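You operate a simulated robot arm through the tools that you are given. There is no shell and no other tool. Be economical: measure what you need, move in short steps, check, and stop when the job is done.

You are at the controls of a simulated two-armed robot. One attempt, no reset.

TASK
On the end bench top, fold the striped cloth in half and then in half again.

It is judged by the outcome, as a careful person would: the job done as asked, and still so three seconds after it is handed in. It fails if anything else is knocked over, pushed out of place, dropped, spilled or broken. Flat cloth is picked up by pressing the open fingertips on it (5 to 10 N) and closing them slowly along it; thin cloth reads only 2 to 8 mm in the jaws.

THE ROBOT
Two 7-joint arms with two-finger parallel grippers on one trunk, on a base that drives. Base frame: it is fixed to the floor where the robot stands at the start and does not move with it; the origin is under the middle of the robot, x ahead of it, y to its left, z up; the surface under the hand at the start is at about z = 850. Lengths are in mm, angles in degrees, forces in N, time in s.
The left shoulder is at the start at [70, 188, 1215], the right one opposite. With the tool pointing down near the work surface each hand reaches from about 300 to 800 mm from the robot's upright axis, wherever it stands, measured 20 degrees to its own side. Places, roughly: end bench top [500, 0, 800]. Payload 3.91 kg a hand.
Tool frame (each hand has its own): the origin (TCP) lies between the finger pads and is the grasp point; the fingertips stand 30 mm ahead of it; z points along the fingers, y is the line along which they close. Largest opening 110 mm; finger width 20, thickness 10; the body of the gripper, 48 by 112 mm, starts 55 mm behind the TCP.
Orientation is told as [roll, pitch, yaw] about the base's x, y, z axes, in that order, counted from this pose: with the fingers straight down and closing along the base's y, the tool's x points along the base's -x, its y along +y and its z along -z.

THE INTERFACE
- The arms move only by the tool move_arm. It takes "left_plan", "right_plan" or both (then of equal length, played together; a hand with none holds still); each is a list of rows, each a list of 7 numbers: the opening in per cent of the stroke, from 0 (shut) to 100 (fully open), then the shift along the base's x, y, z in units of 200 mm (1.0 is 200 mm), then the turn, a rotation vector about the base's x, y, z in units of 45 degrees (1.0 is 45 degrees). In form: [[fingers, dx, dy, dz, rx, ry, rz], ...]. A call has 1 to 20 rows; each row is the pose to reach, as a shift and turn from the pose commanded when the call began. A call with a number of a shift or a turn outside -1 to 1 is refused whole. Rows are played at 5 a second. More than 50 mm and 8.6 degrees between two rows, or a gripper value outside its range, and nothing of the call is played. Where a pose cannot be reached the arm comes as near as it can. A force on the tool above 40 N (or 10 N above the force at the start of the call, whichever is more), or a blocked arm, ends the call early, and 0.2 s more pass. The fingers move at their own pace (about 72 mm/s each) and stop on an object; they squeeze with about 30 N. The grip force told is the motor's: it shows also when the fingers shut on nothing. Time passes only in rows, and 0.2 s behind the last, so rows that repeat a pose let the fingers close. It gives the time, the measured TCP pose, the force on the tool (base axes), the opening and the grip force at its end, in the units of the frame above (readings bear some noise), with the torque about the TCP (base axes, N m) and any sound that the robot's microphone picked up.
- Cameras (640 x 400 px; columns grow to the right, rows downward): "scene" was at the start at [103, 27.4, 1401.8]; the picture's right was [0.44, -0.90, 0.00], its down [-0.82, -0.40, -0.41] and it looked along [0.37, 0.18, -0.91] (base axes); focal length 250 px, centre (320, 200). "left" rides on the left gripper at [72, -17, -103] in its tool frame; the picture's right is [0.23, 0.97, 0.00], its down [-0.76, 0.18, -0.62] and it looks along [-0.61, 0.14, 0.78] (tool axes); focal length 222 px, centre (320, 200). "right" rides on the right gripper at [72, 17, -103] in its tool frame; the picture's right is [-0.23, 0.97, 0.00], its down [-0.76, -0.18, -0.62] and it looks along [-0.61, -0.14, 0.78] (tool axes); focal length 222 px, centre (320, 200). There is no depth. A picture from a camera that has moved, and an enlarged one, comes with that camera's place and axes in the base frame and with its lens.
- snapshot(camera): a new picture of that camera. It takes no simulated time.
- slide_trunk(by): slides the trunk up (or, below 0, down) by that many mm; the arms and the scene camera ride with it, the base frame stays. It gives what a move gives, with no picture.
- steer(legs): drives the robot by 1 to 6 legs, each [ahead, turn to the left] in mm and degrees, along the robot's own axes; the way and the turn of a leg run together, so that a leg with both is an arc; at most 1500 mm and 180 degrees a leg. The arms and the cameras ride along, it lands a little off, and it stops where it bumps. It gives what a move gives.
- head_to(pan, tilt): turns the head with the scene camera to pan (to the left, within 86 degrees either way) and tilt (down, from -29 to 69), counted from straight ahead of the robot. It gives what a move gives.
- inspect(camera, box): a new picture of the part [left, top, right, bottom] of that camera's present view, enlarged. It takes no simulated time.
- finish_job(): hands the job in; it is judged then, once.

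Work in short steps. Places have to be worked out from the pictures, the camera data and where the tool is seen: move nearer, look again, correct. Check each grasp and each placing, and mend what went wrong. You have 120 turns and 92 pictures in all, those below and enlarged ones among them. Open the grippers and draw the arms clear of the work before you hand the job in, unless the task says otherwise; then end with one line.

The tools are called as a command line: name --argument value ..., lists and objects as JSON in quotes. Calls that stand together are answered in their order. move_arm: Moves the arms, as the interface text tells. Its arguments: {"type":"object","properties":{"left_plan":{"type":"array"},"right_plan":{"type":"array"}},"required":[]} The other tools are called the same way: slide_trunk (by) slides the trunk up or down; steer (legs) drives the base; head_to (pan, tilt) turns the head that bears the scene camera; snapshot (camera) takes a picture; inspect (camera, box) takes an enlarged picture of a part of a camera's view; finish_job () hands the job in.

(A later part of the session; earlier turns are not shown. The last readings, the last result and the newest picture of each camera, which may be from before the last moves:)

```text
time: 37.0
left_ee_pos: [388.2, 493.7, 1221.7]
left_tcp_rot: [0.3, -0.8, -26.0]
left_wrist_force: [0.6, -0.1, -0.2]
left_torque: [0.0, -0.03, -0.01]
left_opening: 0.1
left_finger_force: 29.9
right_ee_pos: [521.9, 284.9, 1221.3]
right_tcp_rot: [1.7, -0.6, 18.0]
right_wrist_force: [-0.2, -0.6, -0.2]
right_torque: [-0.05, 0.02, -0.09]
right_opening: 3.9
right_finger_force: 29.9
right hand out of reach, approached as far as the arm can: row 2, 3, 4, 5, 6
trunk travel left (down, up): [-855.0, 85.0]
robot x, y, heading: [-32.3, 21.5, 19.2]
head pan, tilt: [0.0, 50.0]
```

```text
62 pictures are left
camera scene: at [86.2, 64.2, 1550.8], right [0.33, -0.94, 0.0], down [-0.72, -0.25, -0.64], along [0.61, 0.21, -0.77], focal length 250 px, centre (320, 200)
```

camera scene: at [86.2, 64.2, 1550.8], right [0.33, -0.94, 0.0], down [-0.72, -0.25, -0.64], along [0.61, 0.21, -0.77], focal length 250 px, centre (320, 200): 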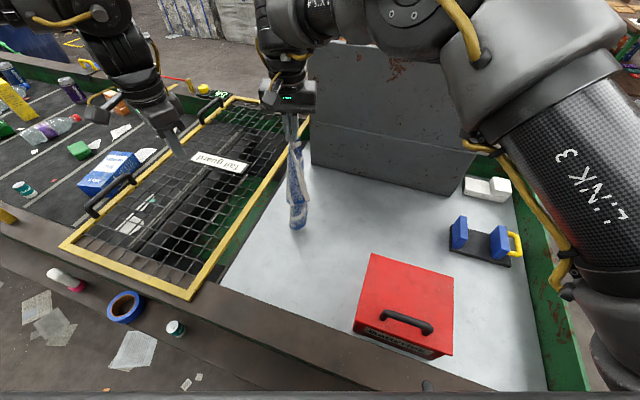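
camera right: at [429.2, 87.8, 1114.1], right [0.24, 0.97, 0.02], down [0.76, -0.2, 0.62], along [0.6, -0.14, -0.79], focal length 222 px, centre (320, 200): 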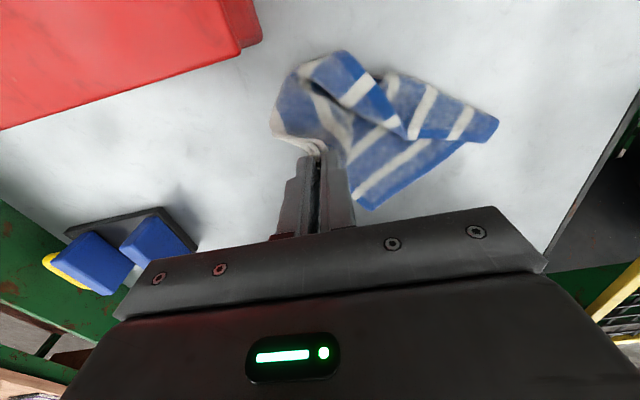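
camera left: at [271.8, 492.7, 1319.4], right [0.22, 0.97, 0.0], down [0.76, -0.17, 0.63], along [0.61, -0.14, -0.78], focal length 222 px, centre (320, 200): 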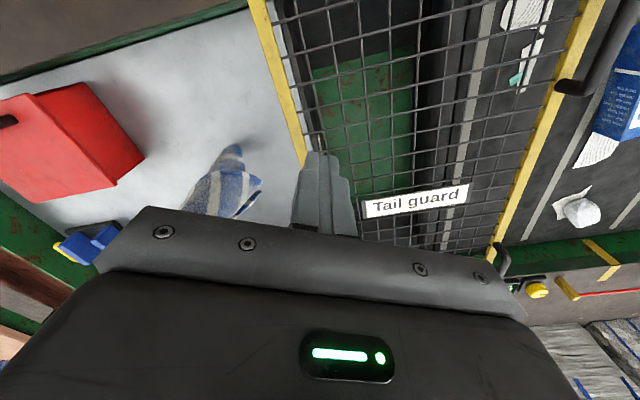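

The cloth's tail is near the bench, and the right arm is at its cross-body limit. I lower the hand while drawing it toward the robot and to the right, so the cloth lays out in a line.

move_arm --right_plan '[[0, 0, 0, -0.2, 0, 0, 0], [0, -0.05, -0.08, -0.4, 0, 0, 0], [0, -0.12, -0.2, -0.6, 0, 0, 0], [0, -0.2, -0.35, -0.75, 0, 0, 0], [0, -0.3, -0.5, -0.9, 0, 0, 0], [0, -0.4, -0.65, -1, 0, 0, 0]]'

move_arm --right_plan '[[0, -0.06, -0.1, -0.15, 0, 0, 0], [0, -0.12, -0.2, -0.3, 0, 0, 0], [0, -0.18, -0.25, -0.45, 0, 0, 0], [0, -0.24, -0.3, -0.55, 0, 0, 0], [0, -0.24, -0.3, -0.58, 0, 0, 0]]'

snapshot --camera "scene"

```text
time: 38.4
left_ee_pos: [389.0, 490.6, 1224.3]
left_tcp_rot: [0.5, -0.8, -26.0]
left_wrist_force: [-0.4, -0.2, -0.6]
left_torque: [0.01, 0.01, -0.01]
left_opening: 0.1
left_finger_force: 29.7
right_ee_pos: [432.8, 155.9, 1017.5]
right_tcp_rot: [1.3, -0.6, 18.6]
right_wrist_force: [-0.8, -0.7, -0.2]
right_torque: [0.02, 0.0, -0.05]
right_opening: 3.9
right_finger_force: 30.0
trunk travel left (down, up): [-855.0, 85.0]
robot x, y, heading: [-37.4, 22.3, 19.6]
head pan, tilt: [0.0, 50.0]
```

```text
time: 39.5
left_ee_pos: [387.1, 492.3, 1223.4]
left_tcp_rot: [0.4, -0.9, -25.9]
left_wrist_force: [0.9, 0.3, 0.0]
left_torque: [-0.02, 0.04, -0.01]
left_opening: 0.2
left_finger_force: 29.3
right_ee_pos: [385.3, 96.7, 906.8]
right_tcp_rot: [1.1, -0.8, 18.6]
right_wrist_force: [-1.6, 1.0, 18.9]
right_torque: [-1.19, 0.02, -0.15]
right_opening: 3.7
right_finger_force: 30.0
trunk travel left (down, up): [-855.0, 85.0]
robot x, y, heading: [-32.4, 22.8, 19.4]
head pan, tilt: [0.0, 50.0]
stopped in row 5 (right hand): the force on the tool passed its limit at 47 N (the readings are from after the stop); the commanded pose is now the measured one
```

```text
61 pictures are left
camera scene: at [84.0, 62.4, 1551.3], right [0.33, -0.94, 0.0], down [-0.72, -0.25, -0.64], along [0.61, 0.21, -0.77], focal length 250 px, centre (320, 200)
```

scene: 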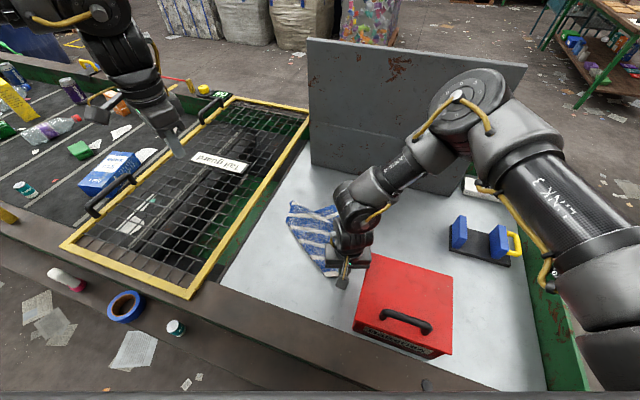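

The right gripper body touched the box top's edge at z≈907. I lift straight up at once, then shift left.

move_arm --right_plan '[[0, 0, 0, 0.15, 0, 0, 0], [0, 0, 0.2, 0.15, 0, 0, 0], [0, 0, 0.25, 0.0, 0, 0, 0], [0, 0, 0.25, -0.05, 0, 0, 0]]'

snapshot --camera "scene"

snapshot --camera "right"

```text
time: 40.5
left_ee_pos: [388.2, 490.4, 1222.5]
left_tcp_rot: [0.5, -0.9, -26.0]
left_wrist_force: [-0.5, -1.1, 0.1]
left_torque: [0.01, -0.01, 0.0]
left_opening: 0.0
left_finger_force: 30.2
right_ee_pos: [385.6, 146.5, 895.9]
right_tcp_rot: [1.2, -0.7, 18.6]
right_wrist_force: [-0.3, -0.2, 0.9]
right_torque: [0.03, 0.01, -0.07]
right_opening: 3.9
right_finger_force: 29.6
trunk travel left (down, up): [-855.0, 85.0]
robot x, y, heading: [-33.0, 18.0, 19.1]
head pan, tilt: [0.0, 50.0]
```

```text
60 pictures are left
camera scene: at [85.9, 61.2, 1551.0], right [0.33, -0.94, 0.0], down [-0.72, -0.25, -0.64], along [0.61, 0.21, -0.77], focal length 250 px, centre (320, 200)
```

scene: 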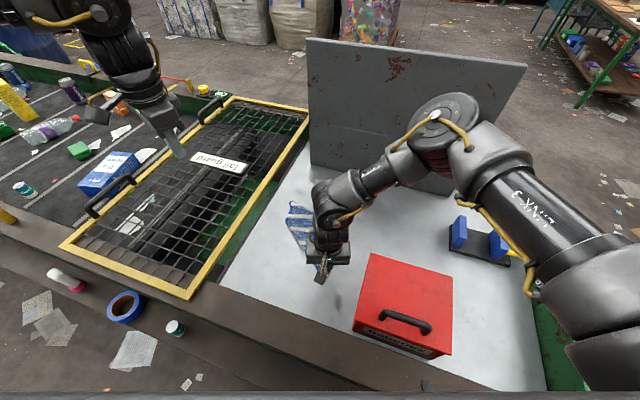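

```text
59 pictures are left
camera right: at [312.3, 137.8, 998.3], right [-0.1, 1.0, 0.02], down [0.77, 0.06, 0.63], along [0.63, 0.08, -0.78], focal length 222 px, centre (320, 200)
```

right: 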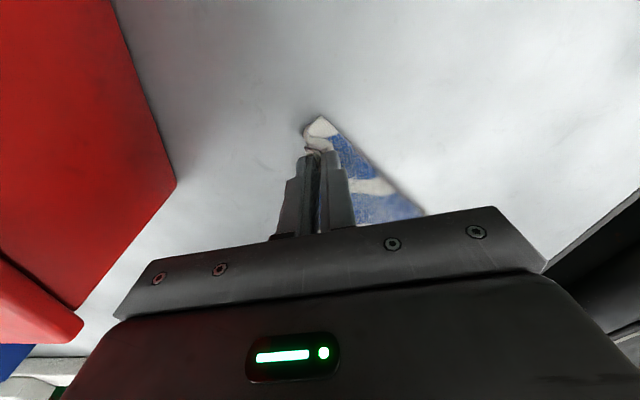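

The box is unmoved, its corners at the same pixels as before. I lower the cloth corner onto the bench, release it and draw the right hand back up and away to see the cloth.

move_arm --right_plan '[[0, 0, 0.05, -0.05, 0, 0, 0], [15, 0, 0.05, -0.05, 0, 0, 0], [15, 0, 0.05, -0.05, 0, 0, 0], [15, 0, 0.05, 0.15, 0, 0, 0], [15, 0, 0.05, 0.35, 0, 0, 0], [15, 0, -0.05, 0.55, 0, 0, 0], [15, 0, -0.25, 0.7, 0, 0, 0], [15, 0, -0.45, 0.8, 0, 0, 0], [15, 0, -0.65, 0.85, 0, 0, 0], [15, 0, -0.85, 0.85, 0, 0, 0], [15, 0, -1, 0.85, 0, 0, 0]]'

snapshot --camera "scene"

inspect --camera "scene" --box '[220, 150, 460, 300]'

```text
time: 42.9
left_ee_pos: [388.6, 489.3, 1223.4]
left_tcp_rot: [0.5, -0.8, -26.0]
left_wrist_force: [-0.4, -1.1, -0.2]
left_torque: [0.02, -0.02, -0.02]
left_opening: 0.0
left_finger_force: 30.3
right_ee_pos: [387.0, -56.3, 1064.9]
right_tcp_rot: [1.2, -0.8, 18.6]
right_wrist_force: [0.7, 0.5, -0.2]
right_torque: [0.02, -0.03, -0.03]
right_opening: 16.6
right_finger_force: 0.1
trunk travel left (down, up): [-855.0, 85.0]
robot x, y, heading: [-33.1, 23.1, 19.1]
head pan, tilt: [0.0, 50.0]
```

```text
58 pictures are left
camera scene: at [85.7, 60.4, 1551.0], right [0.33, -0.94, 0.0], down [-0.72, -0.25, -0.64], along [0.61, 0.21, -0.77], focal length 250 px, centre (320, 200)
```

scene: 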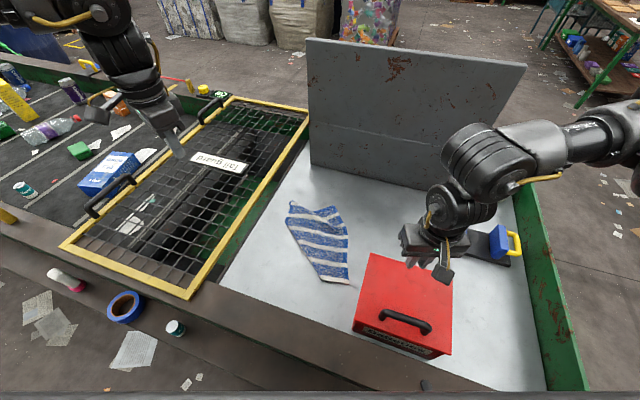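

```text
2.67 times, centred on (340, 225) of scene
camera zoom: at [85.7, 60.4, 1551.0], right [0.33, -0.94, 0.0], down [-0.72, -0.25, -0.64], along [0.61, 0.21, -0.77], focal length 668 px, centre (267, 133)
```

zoom: 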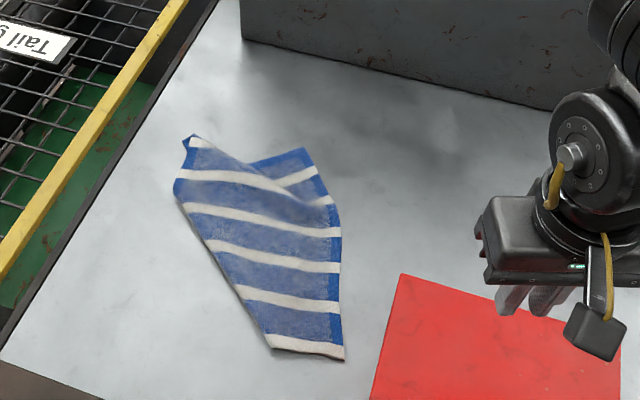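

The cloth has come out nearly flat, with one corner (near-left) tucked under. The far corners are visible at about (601,347) and (627,196). New plan: pick up the far edge by those two corners, lift so the cloth hangs and unfolds by itself, then lay half down and fold the rest back over it. I move both hands toward the far corners.

move_arm --right_plan '[[20, 0.16, 0.16, 0.1, 0, 0, 0], [20, 0.32, 0.32, 0.1, 0, 0, 0], [20, 0.48, 0.48, 0.1, 0, 0, -0.1], [20, 0.64, 0.64, 0.1, 0, 0, -0.2], [20, 0.8, 0.8, 0.1, 0, 0, -0.3], [20, 0.95, 0.95, 0.1, 0, 0, -0.4]]' --left_plan '[[20, 0.15, -0.08, -0.1, 0, 0, 0], [20, 0.3, -0.16, -0.2, 0, 0, 0], [20, 0.45, -0.25, -0.3, 0, 0, 0], [20, 0.6, -0.35, -0.4, 0, 0, 0], [20, 0.75, -0.45, -0.4, 0, 0, 0], [20, 0.9, -0.55, -0.4, 0, 0, 0]]'

slide_trunk --by -110

snapshot --camera "left"

snapshot --camera "right"

```text
time: 44.3
left_ee_pos: [399.4, 476.2, 1167.8]
left_tcp_rot: [0.3, -1.1, -25.9]
left_wrist_force: [0.3, -0.1, -0.1]
left_torque: [-0.04, -0.01, 0.04]
left_opening: 22.0
left_finger_force: 0.1
left hand out of reach, approached as far as the arm can: row 1, 2, 3, 4, 5, 6
right_ee_pos: [574.4, 140.3, 1084.4]
right_tcp_rot: [0.9, -0.8, 0.6]
right_wrist_force: [0.3, -0.5, 0.5]
right_torque: [-0.02, 0.02, 0.01]
right_opening: 22.2
right_finger_force: 0.0
right hand out of reach, approached as far as the arm can: row 2
trunk travel left (down, up): [-855.0, 85.0]
robot x, y, heading: [-34.4, 21.7, 19.5]
head pan, tilt: [0.0, 50.0]
```

```text
time: 45.7
left_ee_pos: [400.2, 472.5, 1060.5]
left_tcp_rot: [0.4, -1.0, -26.0]
left_wrist_force: [-0.2, -0.4, 0.4]
left_torque: [-0.02, 0.01, -0.03]
left_opening: 22.3
left_finger_force: 0.1
right_ee_pos: [575.3, 135.3, 974.0]
right_tcp_rot: [1.1, -0.7, 0.7]
right_wrist_force: [-0.6, 0.0, -0.2]
right_torque: [0.01, 0.04, -0.02]
right_opening: 22.0
right_finger_force: 0.1
trunk travel left (down, up): [-745.0, 195.0]
robot x, y, heading: [-34.0, 20.0, 19.5]
head pan, tilt: [0.0, 50.0]
```

```text
56 pictures are left
camera left: at [326.6, 487.5, 1162.5], right [0.22, 0.97, 0.0], down [0.75, -0.17, 0.64], along [0.62, -0.14, -0.77], focal length 222 px, centre (320, 200)
```

left: 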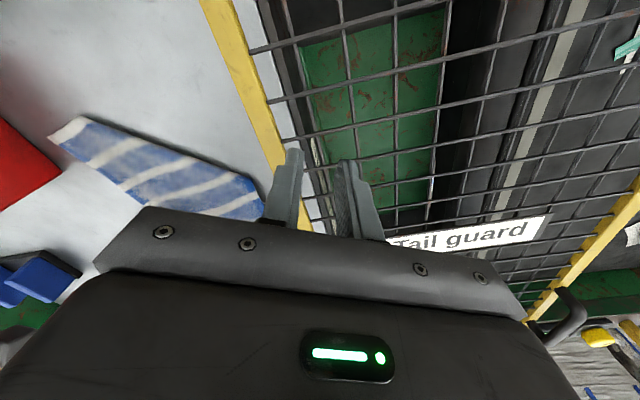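

```text
55 pictures are left
camera right: at [503.3, 149.8, 1076.2], right [0.22, 0.98, 0.02], down [0.76, -0.18, 0.63], along [0.62, -0.12, -0.78], focal length 222 px, centre (320, 200)
```

right: 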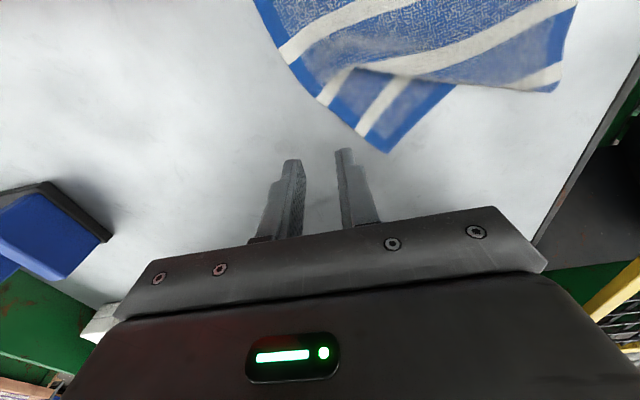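

The left hand is stuck in an awkward wrist pose, about -45 degrees relative to the robot's heading. I unwind its yaw first, then try the far-left corner again.

move_arm --left_plan '[[20, 0, 0.05, 0, 0, 0, 0.15], [20, 0, 0.05, 0, 0, 0, 0.3], [20, 0, 0.05, 0, 0, 0, 0.45], [20, 0, 0.05, 0, 0, 0, 0.6], [20, 0, 0.05, 0, 0, 0, 0.75], [20, 0.15, 0.05, 0, 0, 0, 0.9], [20, 0.3, 0.05, 0, 0, 0, 0.95], [20, 0.5, 0, 0, 0, 0, 0.95], [20, 0.7, -0.1, 0, 0, 0, 0.95], [20, 0.8, -0.3, 0, 0, 0, 0.95], [20, 0.9, -0.5, 0, 0, 0, 0.95]]'

snapshot --camera "scene"

```text
time: 48.1
left_ee_pos: [400.4, 467.3, 1076.1]
left_tcp_rot: [0.2, -1.3, 16.7]
left_wrist_force: [0.1, 0.2, -0.5]
left_torque: [0.01, 0.01, -0.02]
left_opening: 22.1
left_finger_force: 0.1
left hand out of reach, approached as far as the arm can: row 6, 7, 8, 9, 10, 11
right_ee_pos: [575.4, 134.1, 973.3]
right_tcp_rot: [1.1, -0.7, 0.7]
right_wrist_force: [-0.4, -0.3, -0.2]
right_torque: [0.02, -0.01, 0.01]
right_opening: 22.0
right_finger_force: 0.1
trunk travel left (down, up): [-745.0, 195.0]
robot x, y, heading: [-37.5, 18.7, 19.1]
head pan, tilt: [0.0, 50.0]
```

```text
54 pictures are left
camera scene: at [85.4, 61.7, 1441.0], right [0.33, -0.94, 0.0], down [-0.72, -0.25, -0.64], along [0.61, 0.21, -0.77], focal length 250 px, centre (320, 200)
```

scene: 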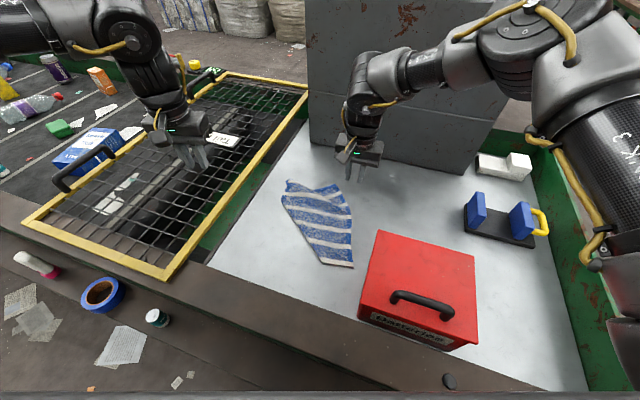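

The left arm again stops about 560 mm ahead of the robot at this height. I test whether it gets further forward when lower and nearer its own centre line.

move_arm --left_plan '[[20, 0, -0.15, -0.1, 0, 0, 0], [20, 0, -0.3, -0.25, 0, 0, 0], [20, 0, -0.35, -0.45, 0, 0, 0], [20, 0.1, -0.35, -0.6, 0, 0, 0], [20, 0.3, -0.35, -0.6, 0, 0, 0], [20, 0.5, -0.35, -0.6, 0, 0, 0], [20, 0.7, -0.35, -0.6, 0, 0, 0]]'

```text
time: 49.7
left_ee_pos: [378.5, 466.0, 1000.9]
left_tcp_rot: [0.4, -1.0, 16.7]
left_wrist_force: [0.1, 0.8, 0.1]
left_torque: [0.0, -0.03, 0.0]
left_opening: 21.8
left_finger_force: 0.1
left hand out of reach, approached as far as the arm can: row 1, 2, 3, 4, 5, 6, 7
right_ee_pos: [575.9, 134.3, 973.0]
right_tcp_rot: [1.1, -0.8, 0.6]
right_wrist_force: [-0.1, -1.0, 0.3]
right_torque: [-0.02, 0.01, -0.01]
right_opening: 22.2
right_finger_force: 0.1
trunk travel left (down, up): [-745.0, 195.0]
robot x, y, heading: [-29.2, 18.7, 19.2]
head pan, tilt: [0.0, 50.0]
```

The left wrist seems limited by its yaw, since more negative yaw went better earlier. I turn the left hand back to about -70 degrees (-90 relative to the robot) and try moving inward.

move_arm --left_plan '[[20, 0, 0, 0.1, 0, 0, -0.16], [20, 0, 0, 0.2, 0, 0, -0.32], [20, 0, 0, 0.3, 0, 0, -0.48], [20, 0, 0, 0.3, 0, 0, -0.64], [20, 0, 0, 0.3, 0, 0, -0.8], [20, 0, 0, 0.3, 0, 0, -0.95]]'

move_arm --left_plan '[[20, 0, 0, 0, 0, 0, -0.16], [20, 0, 0, 0, 0, 0, -0.32], [20, 0, 0, 0, 0, 0, -0.48], [20, 0, 0, 0, 0, 0, -0.64], [20, 0, 0, 0, 0, 0, -0.8], [20, 0, 0, 0, 0, 0, -0.95], [20, 0.1, -0.1, 0, 0, 0, -0.95], [20, 0.2, -0.2, 0, 0, 0, -0.95], [20, 0.3, -0.3, 0, 0, 0, -0.95], [20, 0.4, -0.4, 0, 0, 0, -0.95]]'

```text
time: 51.1
left_ee_pos: [387.4, 465.2, 1067.7]
left_tcp_rot: [0.4, -0.9, -26.1]
left_wrist_force: [0.7, 0.0, -0.1]
left_torque: [-0.01, 0.0, 0.0]
left_opening: 21.9
left_finger_force: 0.0
right_ee_pos: [574.8, 135.0, 972.9]
right_tcp_rot: [1.0, -0.8, 0.5]
right_wrist_force: [-0.6, -0.1, 0.1]
right_torque: [-0.02, 0.0, 0.04]
right_opening: 22.0
right_finger_force: 0.1
trunk travel left (down, up): [-745.0, 195.0]
robot x, y, heading: [-33.6, 17.8, 19.2]
head pan, tilt: [0.0, 50.0]
```

```text
time: 53.3
left_ee_pos: [387.2, 440.3, 1074.8]
left_tcp_rot: [0.4, -1.0, -68.8]
left_wrist_force: [-0.5, -0.5, 0.1]
left_torque: [-0.02, 0.0, 0.04]
left_opening: 22.0
left_finger_force: 0.1
left hand out of reach, approached as far as the arm can: row 7, 8, 9, 10
right_ee_pos: [576.3, 134.6, 973.2]
right_tcp_rot: [1.1, -0.7, 0.6]
right_wrist_force: [-0.4, 0.1, 0.0]
right_torque: [0.01, -0.01, -0.02]
right_opening: 22.2
right_finger_force: 0.1
trunk travel left (down, up): [-745.0, 195.0]
robot x, y, heading: [-32.6, 18.3, 18.9]
head pan, tilt: [0.0, 50.0]
```

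The left is still limited. I look at the left arm's posture to understand what blocks it.

head_to --pan 50 --tilt 25

snapshot --camera "scene"

```text
time: 54.5
left_ee_pos: [387.7, 438.3, 1074.5]
left_tcp_rot: [0.6, -1.0, -68.8]
left_wrist_force: [0.3, 0.0, -0.5]
left_torque: [-0.03, -0.02, 0.02]
left_opening: 22.0
left_finger_force: 0.1
right_ee_pos: [576.0, 133.6, 973.3]
right_tcp_rot: [1.1, -0.7, 0.6]
right_wrist_force: [-0.7, -0.5, 0.3]
right_torque: [0.01, 0.01, 0.0]
right_opening: 22.0
right_finger_force: 0.2
trunk travel left (down, up): [-745.0, 195.0]
robot x, y, heading: [-33.3, 20.2, 19.6]
head pan, tilt: [50.0, 25.0]
```

```text
53 pictures are left
camera scene: at [45.8, 123.5, 1478.3], right [0.94, -0.35, 0.0], down [-0.15, -0.4, -0.91], along [0.32, 0.85, -0.42], focal length 250 px, centre (320, 200)
```

scene: 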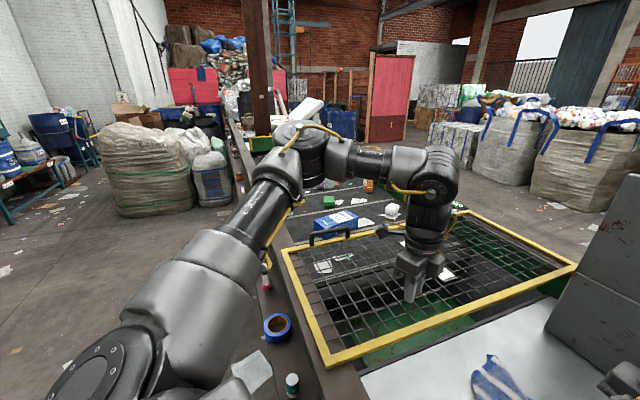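

The elbow is well bent, so this isn't plain extension. I test pure inward motion (−y, slightly back) on the left.

move_arm --left_plan '[[20, -0.1, -0.15, 0, 0, 0, 0], [20, -0.1, -0.3, 0, 0, 0, 0], [20, -0.1, -0.45, 0, 0, 0, 0], [20, -0.1, -0.6, 0, 0, 0, 0], [20, 0, -0.6, 0, 0, 0, 0], [20, 0.2, -0.6, 0, 0, 0, 0], [20, 0.4, -0.6, 0, 0, 0, 0]]'

```text
time: 56.1
left_ee_pos: [354.2, 395.5, 1081.4]
left_tcp_rot: [0.5, -1.0, -68.7]
left_wrist_force: [0.1, 0.5, -0.5]
left_torque: [-0.04, -0.02, -0.03]
left_opening: 22.0
left_finger_force: 0.1
left hand out of reach, approached as far as the arm can: row 2, 3, 4, 5, 6, 7
right_ee_pos: [575.8, 133.4, 973.1]
right_tcp_rot: [1.1, -0.8, 0.6]
right_wrist_force: [-0.9, 0.6, -0.1]
right_torque: [0.01, 0.02, 0.03]
right_opening: 22.1
right_finger_force: 0.1
trunk travel left (down, up): [-745.0, 195.0]
robot x, y, heading: [-33.1, 20.4, 19.0]
head pan, tilt: [50.0, 25.0]
```

The blocked boundary looks like a shoulder-swing limit in the arm's present configuration. I bring the left hand back closer to the body and then inward, to see whether the elbow reconfigures.

move_arm --left_plan '[[20, -0.2, 0, 0, 0, 0, 0], [20, -0.4, 0, 0, 0, 0, 0], [20, -0.55, 0, 0, 0, 0, 0], [20, -0.55, -0.2, 0, 0, 0, 0], [20, -0.55, -0.4, 0, 0, 0, 0], [20, -0.55, -0.6, 0, 0, 0, 0], [20, -0.5, -0.75, 0, 0, 0, 0]]'

snapshot --camera "scene"

```text
time: 57.7
left_ee_pos: [247.3, 333.8, 1080.9]
left_tcp_rot: [0.4, -0.9, -68.7]
left_wrist_force: [-1.2, -0.2, -0.5]
left_torque: [0.03, 0.0, -0.02]
left_opening: 22.1
left_finger_force: 0.0
left hand out of reach, approached as far as the arm can: row 5, 6, 7
right_ee_pos: [577.3, 133.6, 973.0]
right_tcp_rot: [1.0, -0.7, 0.5]
right_wrist_force: [0.4, -0.7, 0.0]
right_torque: [-0.01, 0.01, -0.02]
right_opening: 22.1
right_finger_force: 0.1
trunk travel left (down, up): [-745.0, 195.0]
robot x, y, heading: [-31.3, 20.9, 19.5]
head pan, tilt: [50.0, 25.0]
```

```text
52 pictures are left
camera scene: at [46.7, 122.9, 1478.4], right [0.94, -0.35, 0.0], down [-0.15, -0.4, -0.91], along [0.32, 0.85, -0.42], focal length 250 px, centre (320, 200)
```

scene: 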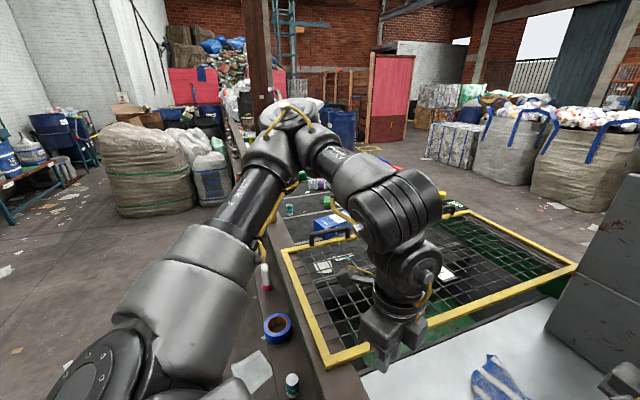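

The left elbow seems pinned by a wrist limit. I try turning the left hand another 45 degrees the same way and then moving inward.

move_arm --left_plan '[[20, 0, 0, 0, 0, 0, -0.16], [20, 0, 0, 0, 0, 0, -0.32], [20, 0, 0, 0, 0, 0, -0.48], [20, 0, 0, 0, 0, 0, -0.64], [20, 0, 0, 0, 0, 0, -0.8], [20, 0, 0, 0, 0, 0, -0.95], [20, 0.1, -0.15, 0, 0, 0, -0.95], [20, 0.2, -0.3, 0, 0, 0, -0.95], [20, 0.3, -0.45, 0, 0, 0, -0.95]]'

```text
time: 59.7
left_ee_pos: [245.4, 332.2, 1082.9]
left_tcp_rot: [0.4, -0.9, -111.4]
left_wrist_force: [0.2, 0.4, -0.1]
left_torque: [-0.03, -0.01, 0.01]
left_opening: 22.4
left_finger_force: 0.2
left hand out of reach, approached as far as the arm can: row 7, 8, 9
right_ee_pos: [575.5, 134.3, 972.7]
right_tcp_rot: [1.0, -0.8, 0.6]
right_wrist_force: [0.1, -0.5, -1.1]
right_torque: [0.0, 0.01, -0.01]
right_opening: 22.0
right_finger_force: 0.1
trunk travel left (down, up): [-745.0, 195.0]
robot x, y, heading: [-34.1, 19.0, 19.4]
head pan, tilt: [50.0, 25.0]
```

Yaw isn't the cause. Every blockage came with the other arm nearby, so it may be arm-to-arm avoidance. I raise the right hand and move it well off to the right, then try the left inward and forward again.

move_arm --right_plan '[[20, 0, -0.05, 0.2, 0, 0, 0], [20, 0, -0.15, 0.4, 0, 0, 0], [20, -0.05, -0.35, 0.5, 0, 0, 0], [20, -0.15, -0.55, 0.5, 0, 0, 0], [20, -0.25, -0.75, 0.5, 0, 0, 0], [20, -0.35, -0.95, 0.5, 0, 0, 0]]'

move_arm --left_plan '[[20, 0.1, 0, 0, 0, 0, 0.15], [20, 0.3, -0.05, 0, 0, 0, 0.3], [20, 0.5, -0.1, 0, 0, 0, 0.45], [20, 0.7, -0.15, 0, 0, 0, 0.6], [20, 0.85, -0.2, 0, 0, 0, 0.75], [20, 0.95, -0.25, 0, 0, 0, 0.9], [20, 1, -0.3, 0, 0, 0, 0.95]]'

```text
time: 61.1
left_ee_pos: [246.2, 328.8, 1084.6]
left_tcp_rot: [0.5, -0.8, -111.5]
left_wrist_force: [0.2, -0.8, 0.4]
left_torque: [0.06, 0.0, 0.01]
left_opening: 21.9
left_finger_force: 0.2
right_ee_pos: [505.8, -60.4, 1075.4]
right_tcp_rot: [1.3, -0.8, 0.6]
right_wrist_force: [0.4, 0.2, 0.3]
right_torque: [0.01, 0.0, 0.03]
right_opening: 22.0
right_finger_force: 0.0
trunk travel left (down, up): [-745.0, 195.0]
robot x, y, heading: [-35.0, 22.5, 19.2]
head pan, tilt: [50.0, 25.0]
```

```text
time: 62.7
left_ee_pos: [344.4, 386.4, 1118.8]
left_tcp_rot: [0.5, -1.3, -69.0]
left_wrist_force: [0.5, 0.2, 0.1]
left_torque: [0.0, -0.01, 0.01]
left_opening: 22.1
left_finger_force: 0.0
left hand out of reach, approached as far as the arm can: row 2, 3, 4, 5, 6, 7
right_ee_pos: [507.0, -57.5, 1075.3]
right_tcp_rot: [1.0, -0.8, 0.6]
right_wrist_force: [0.8, -0.3, 0.4]
right_torque: [-0.01, 0.02, 0.02]
right_opening: 21.9
right_finger_force: 0.0
trunk travel left (down, up): [-745.0, 195.0]
robot x, y, heading: [-34.2, 22.5, 19.3]
head pan, tilt: [50.0, 25.0]
```

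That is not it either: the left shoulder is at a hard limit, while the right arm covers the middle well. I'll do the folding mainly with the right arm. I back off slightly, turn left 21 degrees so the whole cloth lies in the right arm's natural zone, and return.

steer --legs '[[-40, 0], [0, 21], [25, 0]]'

head_to --pan -12 --tilt 52

snapshot --camera "scene"

```text
time: 65.1
left_ee_pos: [163.4, 496.6, 1122.8]
left_tcp_rot: [1.0, -1.3, -48.0]
left_wrist_force: [-1.4, -0.6, 0.0]
left_torque: [0.04, -0.04, -0.05]
left_opening: 21.9
left_finger_force: 0.0
right_ee_pos: [474.5, 139.7, 1078.3]
right_tcp_rot: [1.3, -1.1, 21.8]
right_wrist_force: [-0.7, -0.2, 1.4]
right_torque: [0.04, -0.03, 0.03]
right_opening: 22.0
right_finger_force: 0.0
trunk travel left (down, up): [-745.0, 195.0]
robot x, y, heading: [-51.9, 23.8, 40.3]
head pan, tilt: [50.0, 25.0]
```

```text
time: 66.4
left_ee_pos: [167.2, 501.2, 1119.4]
left_tcp_rot: [0.6, -1.4, -47.9]
left_wrist_force: [0.7, -0.3, 0.6]
left_torque: [0.01, 0.02, 0.0]
left_opening: 21.9
left_finger_force: 0.1
right_ee_pos: [478.5, 145.5, 1075.4]
right_tcp_rot: [1.0, -0.8, 21.9]
right_wrist_force: [-0.5, -0.5, -0.5]
right_torque: [-0.01, -0.01, 0.03]
right_opening: 22.0
right_finger_force: 0.1
trunk travel left (down, up): [-745.0, 195.0]
robot x, y, heading: [-53.5, 24.5, 40.5]
head pan, tilt: [-12.0, 52.0]
```

```text
51 pictures are left
camera scene: at [51.8, 92.2, 1438.2], right [0.48, -0.88, 0.0], down [-0.69, -0.38, -0.62], along [0.54, 0.29, -0.79], focal length 250 px, centre (320, 200)
```

scene: 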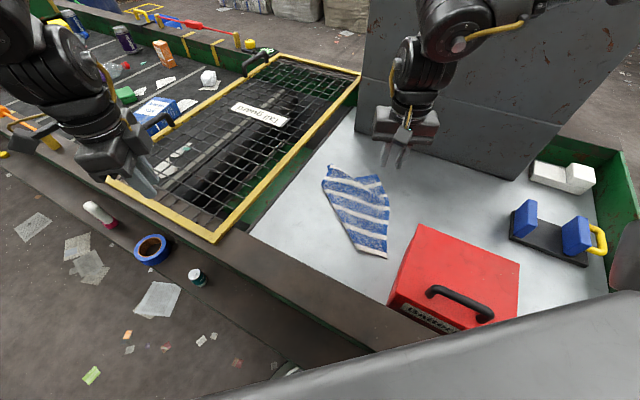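

The view is good: the near-right corner is at about (372,71). I move the right hand above the near edge at y≈117 with yaw near 5 degrees, keeping its body clear of the box.

move_arm --right_plan '[[28, -0.2, 0, -0.05, 0, 0, -0.12], [28, -0.4, -0.05, -0.1, 0, 0, -0.25], [28, -0.54, -0.13, -0.2, 0, 0, -0.37], [28, -0.54, -0.13, -0.4, 0, 0, -0.37], [28, -0.54, -0.13, -0.6, 0, 0, -0.37], [28, -0.54, -0.13, -0.72, 0, 0, -0.37], [28, -0.54, -0.13, -0.72, 0, 0, -0.37]]'

snapshot --camera "right"

```text
time: 68.0
left_ee_pos: [167.6, 501.2, 1118.9]
left_tcp_rot: [0.6, -1.3, -48.0]
left_wrist_force: [-0.5, 0.2, 0.3]
left_torque: [0.0, -0.04, 0.05]
left_opening: 21.8
left_finger_force: 0.0
right_ee_pos: [370.7, 119.6, 930.1]
right_tcp_rot: [1.1, -0.9, 5.0]
right_wrist_force: [-0.5, 0.1, 0.3]
right_torque: [0.01, 0.02, -0.04]
right_opening: 30.9
right_finger_force: 0.1
trunk travel left (down, up): [-745.0, 195.0]
robot x, y, heading: [-54.7, 24.9, 40.3]
head pan, tilt: [-12.0, 52.0]
```

```text
50 pictures are left
camera right: at [297.3, 130.3, 1032.7], right [0.14, 0.99, 0.02], down [0.77, -0.12, 0.63], along [0.63, -0.07, -0.78], focal length 222 px, centre (320, 200)
```

right: 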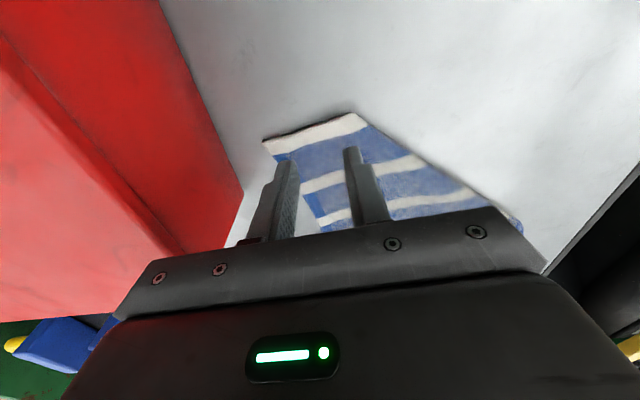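

The near edge at this point is at x≈364 and it's single-layer there. I lower to contact height.

move_arm --right_plan '[[28, -0.013, -0.02, -0.1, 0, 0, 0], [28, -0.013, -0.02, -0.19, 0, 0, 0], [28, -0.013, -0.02, -0.225, 0, 0, 0], [28, -0.013, -0.02, -0.233, 0, 0, 0], [28, -0.013, -0.02, -0.233, 0, 0, 0]]'

```text
time: 69.2
left_ee_pos: [168.5, 501.5, 1118.5]
left_tcp_rot: [0.6, -1.3, -47.9]
left_wrist_force: [0.8, 1.0, 0.6]
left_torque: [-0.02, -0.01, -0.02]
left_opening: 22.1
left_finger_force: 0.0
right_ee_pos: [368.5, 116.7, 884.6]
right_tcp_rot: [1.2, -0.8, 5.1]
right_wrist_force: [-0.1, 0.4, 0.0]
right_torque: [-0.02, -0.03, 0.0]
right_opening: 31.2
right_finger_force: 0.0
trunk travel left (down, up): [-745.0, 195.0]
robot x, y, heading: [-54.6, 22.8, 40.3]
head pan, tilt: [-12.0, 52.0]
```

move_arm --right_plan '[[28, 0, 0, -0.006, 0, 0, 0], [28, 0, 0, -0.011, 0, 0, 0], [28, 0, 0, -0.011, 0, 0, 0]]'

```text
time: 70.0
left_ee_pos: [166.8, 501.5, 1118.5]
left_tcp_rot: [0.5, -1.2, -48.0]
left_wrist_force: [0.3, 0.1, -0.6]
left_torque: [0.01, 0.01, -0.04]
left_opening: 22.2
left_finger_force: 0.0
right_ee_pos: [368.0, 115.1, 883.5]
right_tcp_rot: [1.2, -0.7, 5.1]
right_wrist_force: [2.2, 0.6, 11.0]
right_torque: [-0.03, -0.12, 0.03]
right_opening: 30.6
right_finger_force: 0.0
trunk travel left (down, up): [-745.0, 195.0]
robot x, y, heading: [-53.1, 22.8, 40.2]
head pan, tilt: [-12.0, 52.0]
```

Contact is at 11 N, so I ease up 0.5 mm and close slowly.

move_arm --right_plan '[[28, 0, 0, 0.002, 0, 0, 0], [25, 0, 0, 0.002, 0, 0, 0], [22, 0, 0, 0.002, 0, 0, 0], [19, 0, 0, 0.002, 0, 0, 0], [16, 0, 0, 0.002, 0, 0, 0], [13, 0, 0, 0.002, 0, 0, 0], [10, 0, 0, 0.002, 0, 0, 0], [7, 0, 0, 0.002, 0, 0, 0], [4, 0, 0, 0.002, 0, 0, 0], [0, 0, 0, 0.002, 0, 0, 0], [0, 0, 0, 0.002, 0, 0, 0]]'

```text
time: 72.4
left_ee_pos: [167.0, 501.9, 1119.1]
left_tcp_rot: [0.5, -1.3, -48.0]
left_wrist_force: [-0.4, -1.2, -0.3]
left_torque: [0.0, 0.01, 0.0]
left_opening: 22.3
left_finger_force: 0.0
right_ee_pos: [368.1, 115.8, 883.5]
right_tcp_rot: [1.1, -0.8, 5.1]
right_wrist_force: [-0.2, 0.0, 7.7]
right_torque: [0.05, -0.04, 0.02]
right_opening: 4.3
right_finger_force: 29.4
trunk travel left (down, up): [-745.0, 195.0]
robot x, y, heading: [-51.4, 23.1, 40.5]
head pan, tilt: [-12.0, 52.0]
```

It is held (4.3 mm). I lift and carry it toward the left-middle so the tucked near-left corner drops free.

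move_arm --right_plan '[[0, 0.02, 0.02, 0.2, 0, 0, 0], [0, 0.06, 0.06, 0.42, 0, 0, 0], [0, 0.1, 0.2, 0.6, 0, 0, 0], [0, 0.14, 0.38, 0.74, 0, 0, 0], [0, 0.18, 0.56, 0.85, 0, 0, 0], [0, 0.2, 0.72, 0.95, 0, 0, 0], [0, 0.2, 0.72, 0.95, 0, 0, 0], [0, 0.2, 0.72, 0.95, 0, 0, 0], [0, 0.2, 0.72, 0.95, 0, 0, 0]]'

snapshot --camera "scene"

snapshot --camera "right"

```text
time: 74.4
left_ee_pos: [168.9, 502.4, 1118.3]
left_tcp_rot: [0.5, -1.3, -48.0]
left_wrist_force: [0.2, 0.3, 0.0]
left_torque: [0.02, 0.03, 0.0]
left_opening: 21.9
left_finger_force: 0.0
right_ee_pos: [408.2, 262.0, 1075.5]
right_tcp_rot: [1.1, -0.8, 5.1]
right_wrist_force: [-0.6, -0.3, 0.7]
right_torque: [0.01, 0.01, 0.0]
right_opening: 4.4
right_finger_force: 29.6
trunk travel left (down, up): [-745.0, 195.0]
robot x, y, heading: [-49.5, 23.8, 40.3]
head pan, tilt: [-12.0, 52.0]
```

```text
49 pictures are left
camera scene: at [51.0, 92.6, 1438.2], right [0.48, -0.88, 0.0], down [-0.69, -0.38, -0.62], along [0.54, 0.29, -0.79], focal length 250 px, centre (320, 200)
```

scene: 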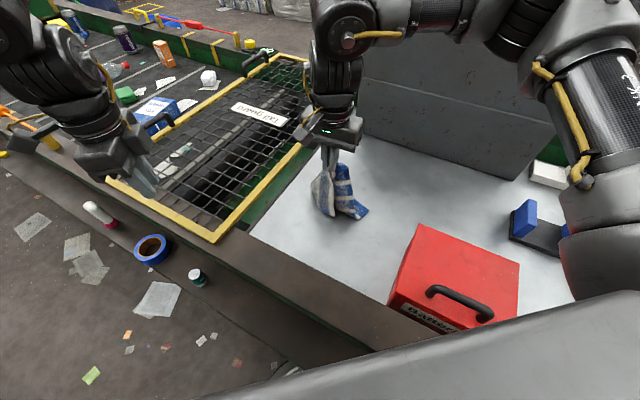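

```text
48 pictures are left
camera right: at [334.4, 271.2, 1177.1], right [0.14, 0.99, 0.02], down [0.77, -0.12, 0.63], along [0.63, -0.07, -0.78], focal length 222 px, centre (320, 200)
```

right: 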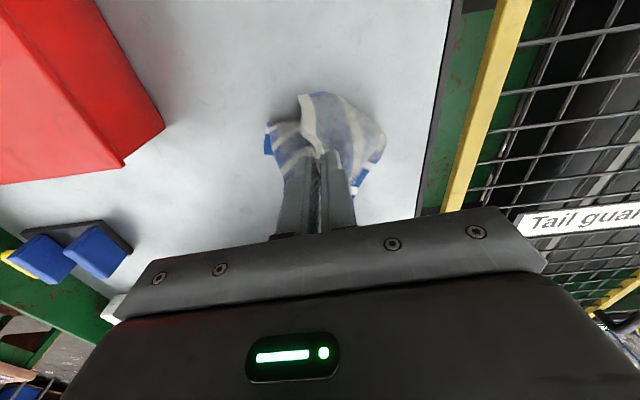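

The whole light cloth followed the hand. I raise it fully and carry it out to the far left, then lay it back toward the robot and to the right so it drags out flat.

move_arm --right_plan '[[0, 0, 0.0, 0.2, 0, 0, 0], [0, 0.1, 0.03, 0.4, 0, 0, 0], [0, 0.25, 0.06, 0.6, 0, 0, 0], [0, 0.45, 0.1, 0.7, 0, 0, 0], [0, 0.65, 0.15, 0.7, 0, 0, 0], [0, 0.82, 0.2, 0.7, 0, 0, 0], [0, 0.82, 0.2, 0.7, 0, 0, 0], [0, 0.82, 0.2, 0.7, 0, 0, 0]]'

snapshot --camera "scene"

```text
refused: row 3 steps farther than a row can; nothing moved
```

```text
47 pictures are left
camera scene: at [51.0, 92.6, 1438.2], right [0.48, -0.88, 0.0], down [-0.69, -0.38, -0.62], along [0.54, 0.29, -0.79], focal length 250 px, centre (320, 200)
```

scene: 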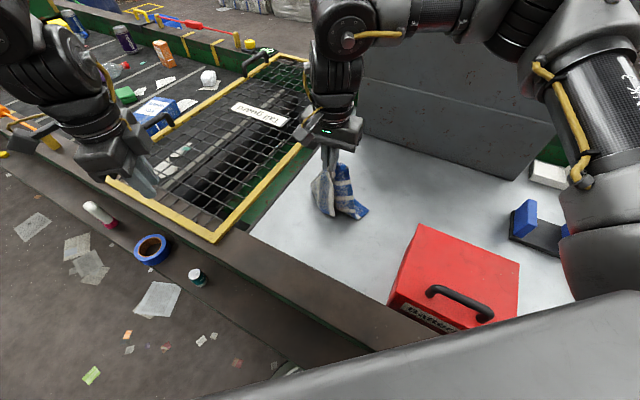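

One row was too long; I resend with smaller steps.

move_arm --right_plan '[[0, 0, 0.0, 0.2, 0, 0, 0], [0, 0.1, 0.03, 0.4, 0, 0, 0], [0, 0.22, 0.06, 0.58, 0, 0, 0], [0, 0.42, 0.1, 0.68, 0, 0, 0], [0, 0.62, 0.15, 0.7, 0, 0, 0], [0, 0.82, 0.2, 0.7, 0, 0, 0], [0, 0.82, 0.2, 0.7, 0, 0, 0], [0, 0.82, 0.2, 0.7, 0, 0, 0]]'

snapshot --camera "scene"

```text
time: 76.2
left_ee_pos: [166.6, 502.7, 1119.2]
left_tcp_rot: [0.6, -1.4, -48.0]
left_wrist_force: [0.3, -0.6, 0.3]
left_torque: [-0.05, -0.02, -0.01]
left_opening: 22.2
left_finger_force: 0.0
right_ee_pos: [549.8, 292.6, 1202.3]
right_tcp_rot: [1.3, -0.9, 5.0]
right_wrist_force: [0.1, 0.4, 0.5]
right_torque: [-0.03, 0.01, 0.0]
right_opening: 4.3
right_finger_force: 30.1
right hand out of reach, approached as far as the arm can: row 4, 6, 7, 8
trunk travel left (down, up): [-745.0, 195.0]
robot x, y, heading: [-55.3, 22.8, 40.3]
head pan, tilt: [-12.0, 52.0]
```

```text
46 pictures are left
camera scene: at [49.9, 93.1, 1438.3], right [0.48, -0.88, 0.0], down [-0.69, -0.38, -0.62], along [0.54, 0.29, -0.79], focal length 250 px, centre (320, 200)
```

scene: 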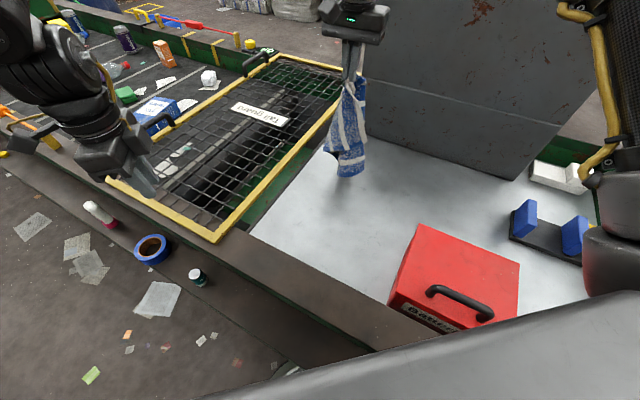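

The cloth hangs free. Now I lay it down, lowering while drawing back toward the robot and right.

move_arm --right_plan '[[0, 0, 0, -0.15, 0, 0, 0], [0, -0.03, -0.02, -0.32, 0, 0, 0], [0, -0.1, -0.06, -0.48, 0, 0, 0], [0, -0.2, -0.12, -0.62, 0, 0, 0], [0, -0.31, -0.19, -0.75, 0, 0, 0], [0, -0.43, -0.26, -0.87, 0, 0, 0], [0, -0.56, -0.34, -0.98, 0, 0, 0]]'

move_arm --right_plan '[[0, -0.12, -0.08, -0.12, 0, 0, 0], [0, -0.24, -0.16, -0.24, 0, 0, 0], [0, -0.36, -0.22, -0.36, 0, 0, 0], [0, -0.46, -0.26, -0.46, 0, 0, 0], [0, -0.54, -0.28, -0.53, 0, 0, 0], [0, -0.6, -0.28, -0.53, 0, 0, 0]]'

snapshot --camera "scene"

```text
time: 77.8
left_ee_pos: [168.2, 500.0, 1119.3]
left_tcp_rot: [0.5, -1.3, -48.0]
left_wrist_force: [0.2, -0.1, -0.2]
left_torque: [0.05, 0.0, 0.0]
left_opening: 22.0
left_finger_force: 0.0
right_ee_pos: [439.7, 224.3, 1004.9]
right_tcp_rot: [1.2, -0.8, 5.1]
right_wrist_force: [-1.2, -0.6, 0.0]
right_torque: [0.0, 0.03, 0.01]
right_opening: 4.0
right_finger_force: 29.8
trunk travel left (down, up): [-745.0, 195.0]
robot x, y, heading: [-52.0, 24.9, 40.2]
head pan, tilt: [-12.0, 52.0]
```

```text
time: 79.2
left_ee_pos: [167.3, 501.2, 1118.7]
left_tcp_rot: [0.6, -1.2, -48.0]
left_wrist_force: [-0.6, 0.2, -0.3]
left_torque: [0.01, 0.05, 0.01]
left_opening: 22.1
left_finger_force: 0.0
right_ee_pos: [318.6, 169.7, 898.4]
right_tcp_rot: [1.2, -0.8, 5.1]
right_wrist_force: [0.3, 0.2, -0.2]
right_torque: [0.05, 0.01, 0.0]
right_opening: 4.2
right_finger_force: 29.6
trunk travel left (down, up): [-745.0, 195.0]
robot x, y, heading: [-54.4, 22.7, 40.4]
head pan, tilt: [-12.0, 52.0]
```

```text
45 pictures are left
camera scene: at [50.7, 92.4, 1438.3], right [0.48, -0.88, 0.0], down [-0.69, -0.38, -0.62], along [0.54, 0.29, -0.79], focal length 250 px, centre (320, 200)
```

scene: 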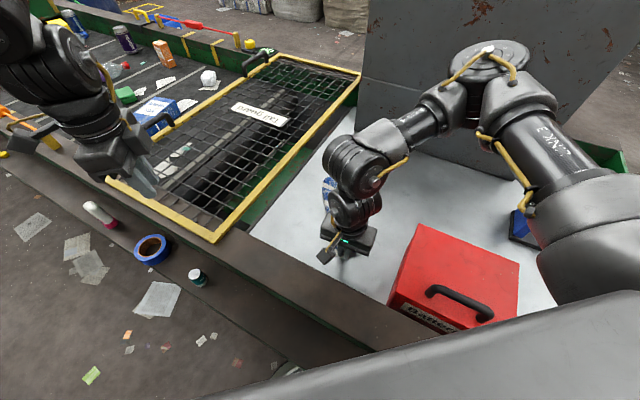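

The arm hides the cloth. I lower the edge, open the fingers wide enough, lift straight up, then move the hand aside to look.

move_arm --right_plan '[[0, 0, 0, -0.06, 0, 0, 0], [15, 0, 0, -0.06, 0, 0, 0], [30, 0, 0, -0.06, 0, 0, 0], [30, 0, 0, -0.02, 0, 0, 0], [30, 0, 0, 0.15, 0, 0, 0], [30, 0, 0, 0.38, 0, 0, 0], [30, 0, 0, 0.6, 0, 0, 0], [30, 0, 0, 0.84, 0, 0, 0], [30, 0.15, -0.15, 0.9, 0, 0, 0], [30, 0.3, -0.33, 0.9, 0, 0, 0], [30, 0.45, -0.5, 0.9, 0, 0, 0], [30, 0.55, -0.7, 0.9, 0, 0, 0], [30, 0.65, -0.9, 0.9, 0, 0, 0], [30, 0.7, -1, 0.9, 0, 0, 0]]'

inspect --camera "scene" --box '[220, 120, 460, 270]'

```text
time: 82.2
left_ee_pos: [167.2, 500.5, 1119.5]
left_tcp_rot: [0.6, -1.3, -48.0]
left_wrist_force: [0.1, -0.1, -1.1]
left_torque: [-0.02, 0.02, 0.01]
left_opening: 21.8
left_finger_force: 0.1
right_ee_pos: [460.0, -32.1, 1079.2]
right_tcp_rot: [1.2, -0.8, 5.2]
right_wrist_force: [-0.6, 0.1, -0.5]
right_torque: [0.02, -0.01, -0.01]
right_opening: 33.1
right_finger_force: 0.0
trunk travel left (down, up): [-745.0, 195.0]
robot x, y, heading: [-52.9, 22.3, 40.7]
head pan, tilt: [-12.0, 52.0]
```

```text
2.67 times, centred on (340, 195) of scene
camera zoom: at [50.9, 91.6, 1438.3], right [0.48, -0.88, 0.0], down [-0.69, -0.38, -0.62], along [0.54, 0.29, -0.79], focal length 668 px, centre (267, 213)
```

zoom: 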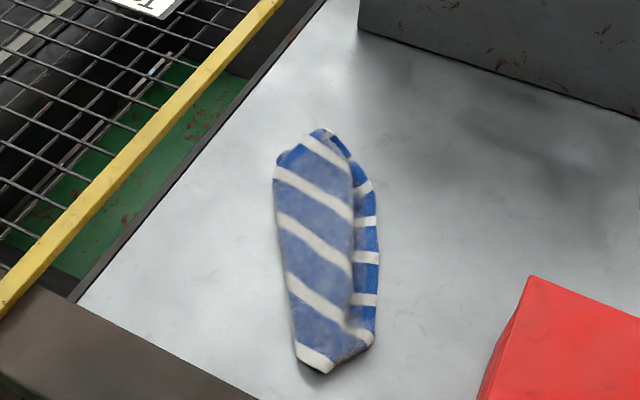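

The cloth is now a rumpled strip. I look closer to find its corners.

inspect --camera "scene" --box '[305, 160, 375, 265]'

```text
3.81 times, centred on (340, 212) of scene
camera zoom: at [50.9, 91.6, 1438.3], right [0.48, -0.88, 0.0], down [-0.69, -0.38, -0.62], along [0.54, 0.29, -0.79], focal length 954 px, centre (244, 152)
```

zoom: 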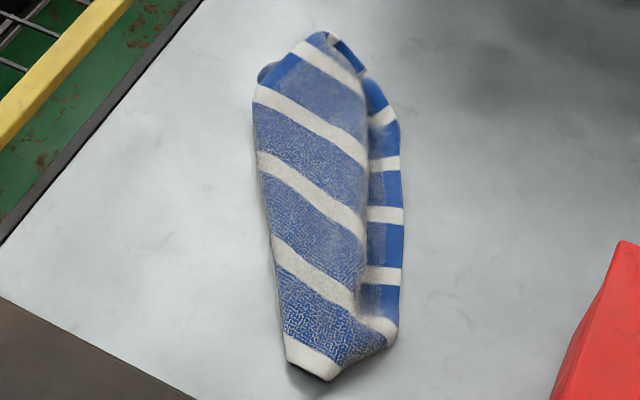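

The strip is full length (about 300 mm, axis toward (0.88,0.48)), but its right side has a pleat. The right border lies from about (357,143) to (551,222), so pulling that border to the right should open it. I bring the right hand over the far part of that border.

move_arm --right_plan '[[25, 0.05, 0.18, 0, 0, 0, -0.16], [25, 0.12, 0.36, 0, 0, 0, -0.32], [25, 0.2, 0.54, 0, 0, 0, -0.48], [25, 0.28, 0.72, 0, 0, 0, -0.64], [25, 0.35, 0.9, 0, 0, 0, -0.8], [25, 0.4, 1, -0.05, 0, 0, -0.95]]'

move_arm --right_plan '[[25, 0, 0.1, -0.15, 0, 0, -0.15], [25, 0, 0.15, -0.3, 0, 0, -0.3], [25, 0, 0.15, -0.45, 0, 0, -0.4], [25, 0, 0.15, -0.6, 0, 0, -0.45]]'

snapshot --camera "right"

```text
time: 83.6
left_ee_pos: [168.2, 501.5, 1119.9]
left_tcp_rot: [0.7, -1.3, -48.0]
left_wrist_force: [0.5, 0.1, 0.7]
left_torque: [-0.01, 0.04, 0.03]
left_opening: 21.7
left_finger_force: 0.1
right_ee_pos: [539.0, 168.6, 1066.9]
right_tcp_rot: [1.1, -0.8, -37.7]
right_wrist_force: [0.0, -0.4, 0.1]
right_torque: [-0.02, 0.03, 0.01]
right_opening: 27.5
right_finger_force: 0.0
trunk travel left (down, up): [-745.0, 195.0]
robot x, y, heading: [-51.8, 23.7, 40.5]
head pan, tilt: [-12.0, 52.0]
```

```text
time: 84.6
left_ee_pos: [169.1, 501.2, 1118.9]
left_tcp_rot: [0.6, -1.3, -47.9]
left_wrist_force: [0.4, -0.2, -0.4]
left_torque: [-0.01, 0.02, 0.03]
left_opening: 22.2
left_finger_force: 0.2
right_ee_pos: [540.8, 200.6, 948.9]
right_tcp_rot: [1.2, -0.8, -58.0]
right_wrist_force: [0.4, -0.5, -0.2]
right_torque: [-0.01, 0.02, -0.02]
right_opening: 27.6
right_finger_force: 0.0
trunk travel left (down, up): [-745.0, 195.0]
robot x, y, heading: [-55.0, 21.7, 40.4]
head pan, tilt: [-12.0, 52.0]
```

```text
42 pictures are left
camera right: at [515.4, 272.1, 1051.7], right [0.95, 0.32, 0.02], down [0.24, -0.74, 0.63], along [0.22, -0.59, -0.78], focal length 222 px, centre (320, 200)
```

right: 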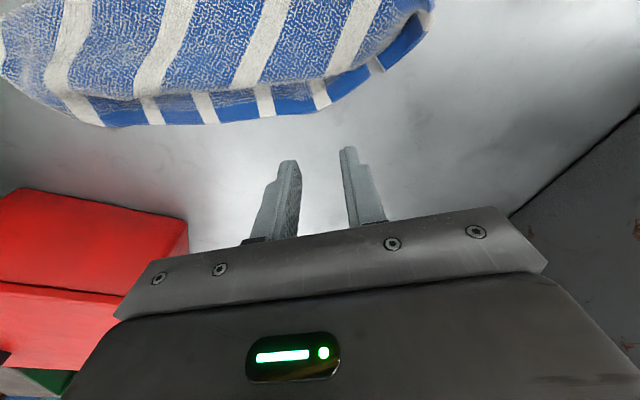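

The close view shows the right border clearly, with its far part bending left to a corner near (590,302). I pinch the border at about (519,223), closing along it.

move_arm --right_plan '[[25, -0.11, 0.105, -0.1, 0, 0, 0], [25, -0.11, 0.105, -0.22, 0, 0, 0], [25, -0.11, 0.105, -0.31, 0, 0, 0], [25, -0.11, 0.105, -0.33, 0, 0, 0], [25, -0.11, 0.105, -0.332, 0, 0, 0]]'

snapshot --camera "right"

```text
time: 85.8
left_ee_pos: [168.4, 500.9, 1119.4]
left_tcp_rot: [0.6, -1.2, -48.0]
left_wrist_force: [1.1, 0.1, -0.1]
left_torque: [-0.03, 0.04, -0.01]
left_opening: 22.5
left_finger_force: 0.0
right_ee_pos: [517.5, 221.0, 884.5]
right_tcp_rot: [1.3, -0.8, -57.9]
right_wrist_force: [-1.0, 1.2, 3.4]
right_torque: [0.04, 0.01, -0.01]
right_opening: 27.7
right_finger_force: 0.2
trunk travel left (down, up): [-745.0, 195.0]
robot x, y, heading: [-50.6, 22.7, 40.3]
head pan, tilt: [-12.0, 52.0]
```

```text
41 pictures are left
camera right: at [492.1, 292.0, 986.6], right [0.95, 0.33, 0.02], down [0.24, -0.74, 0.63], along [0.22, -0.59, -0.78], focal length 222 px, centre (320, 200)
```

right: 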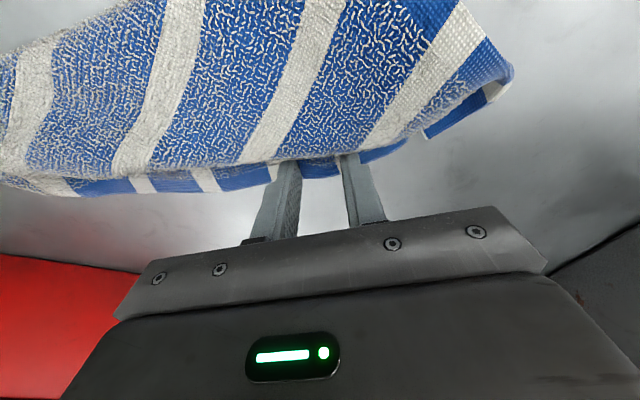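

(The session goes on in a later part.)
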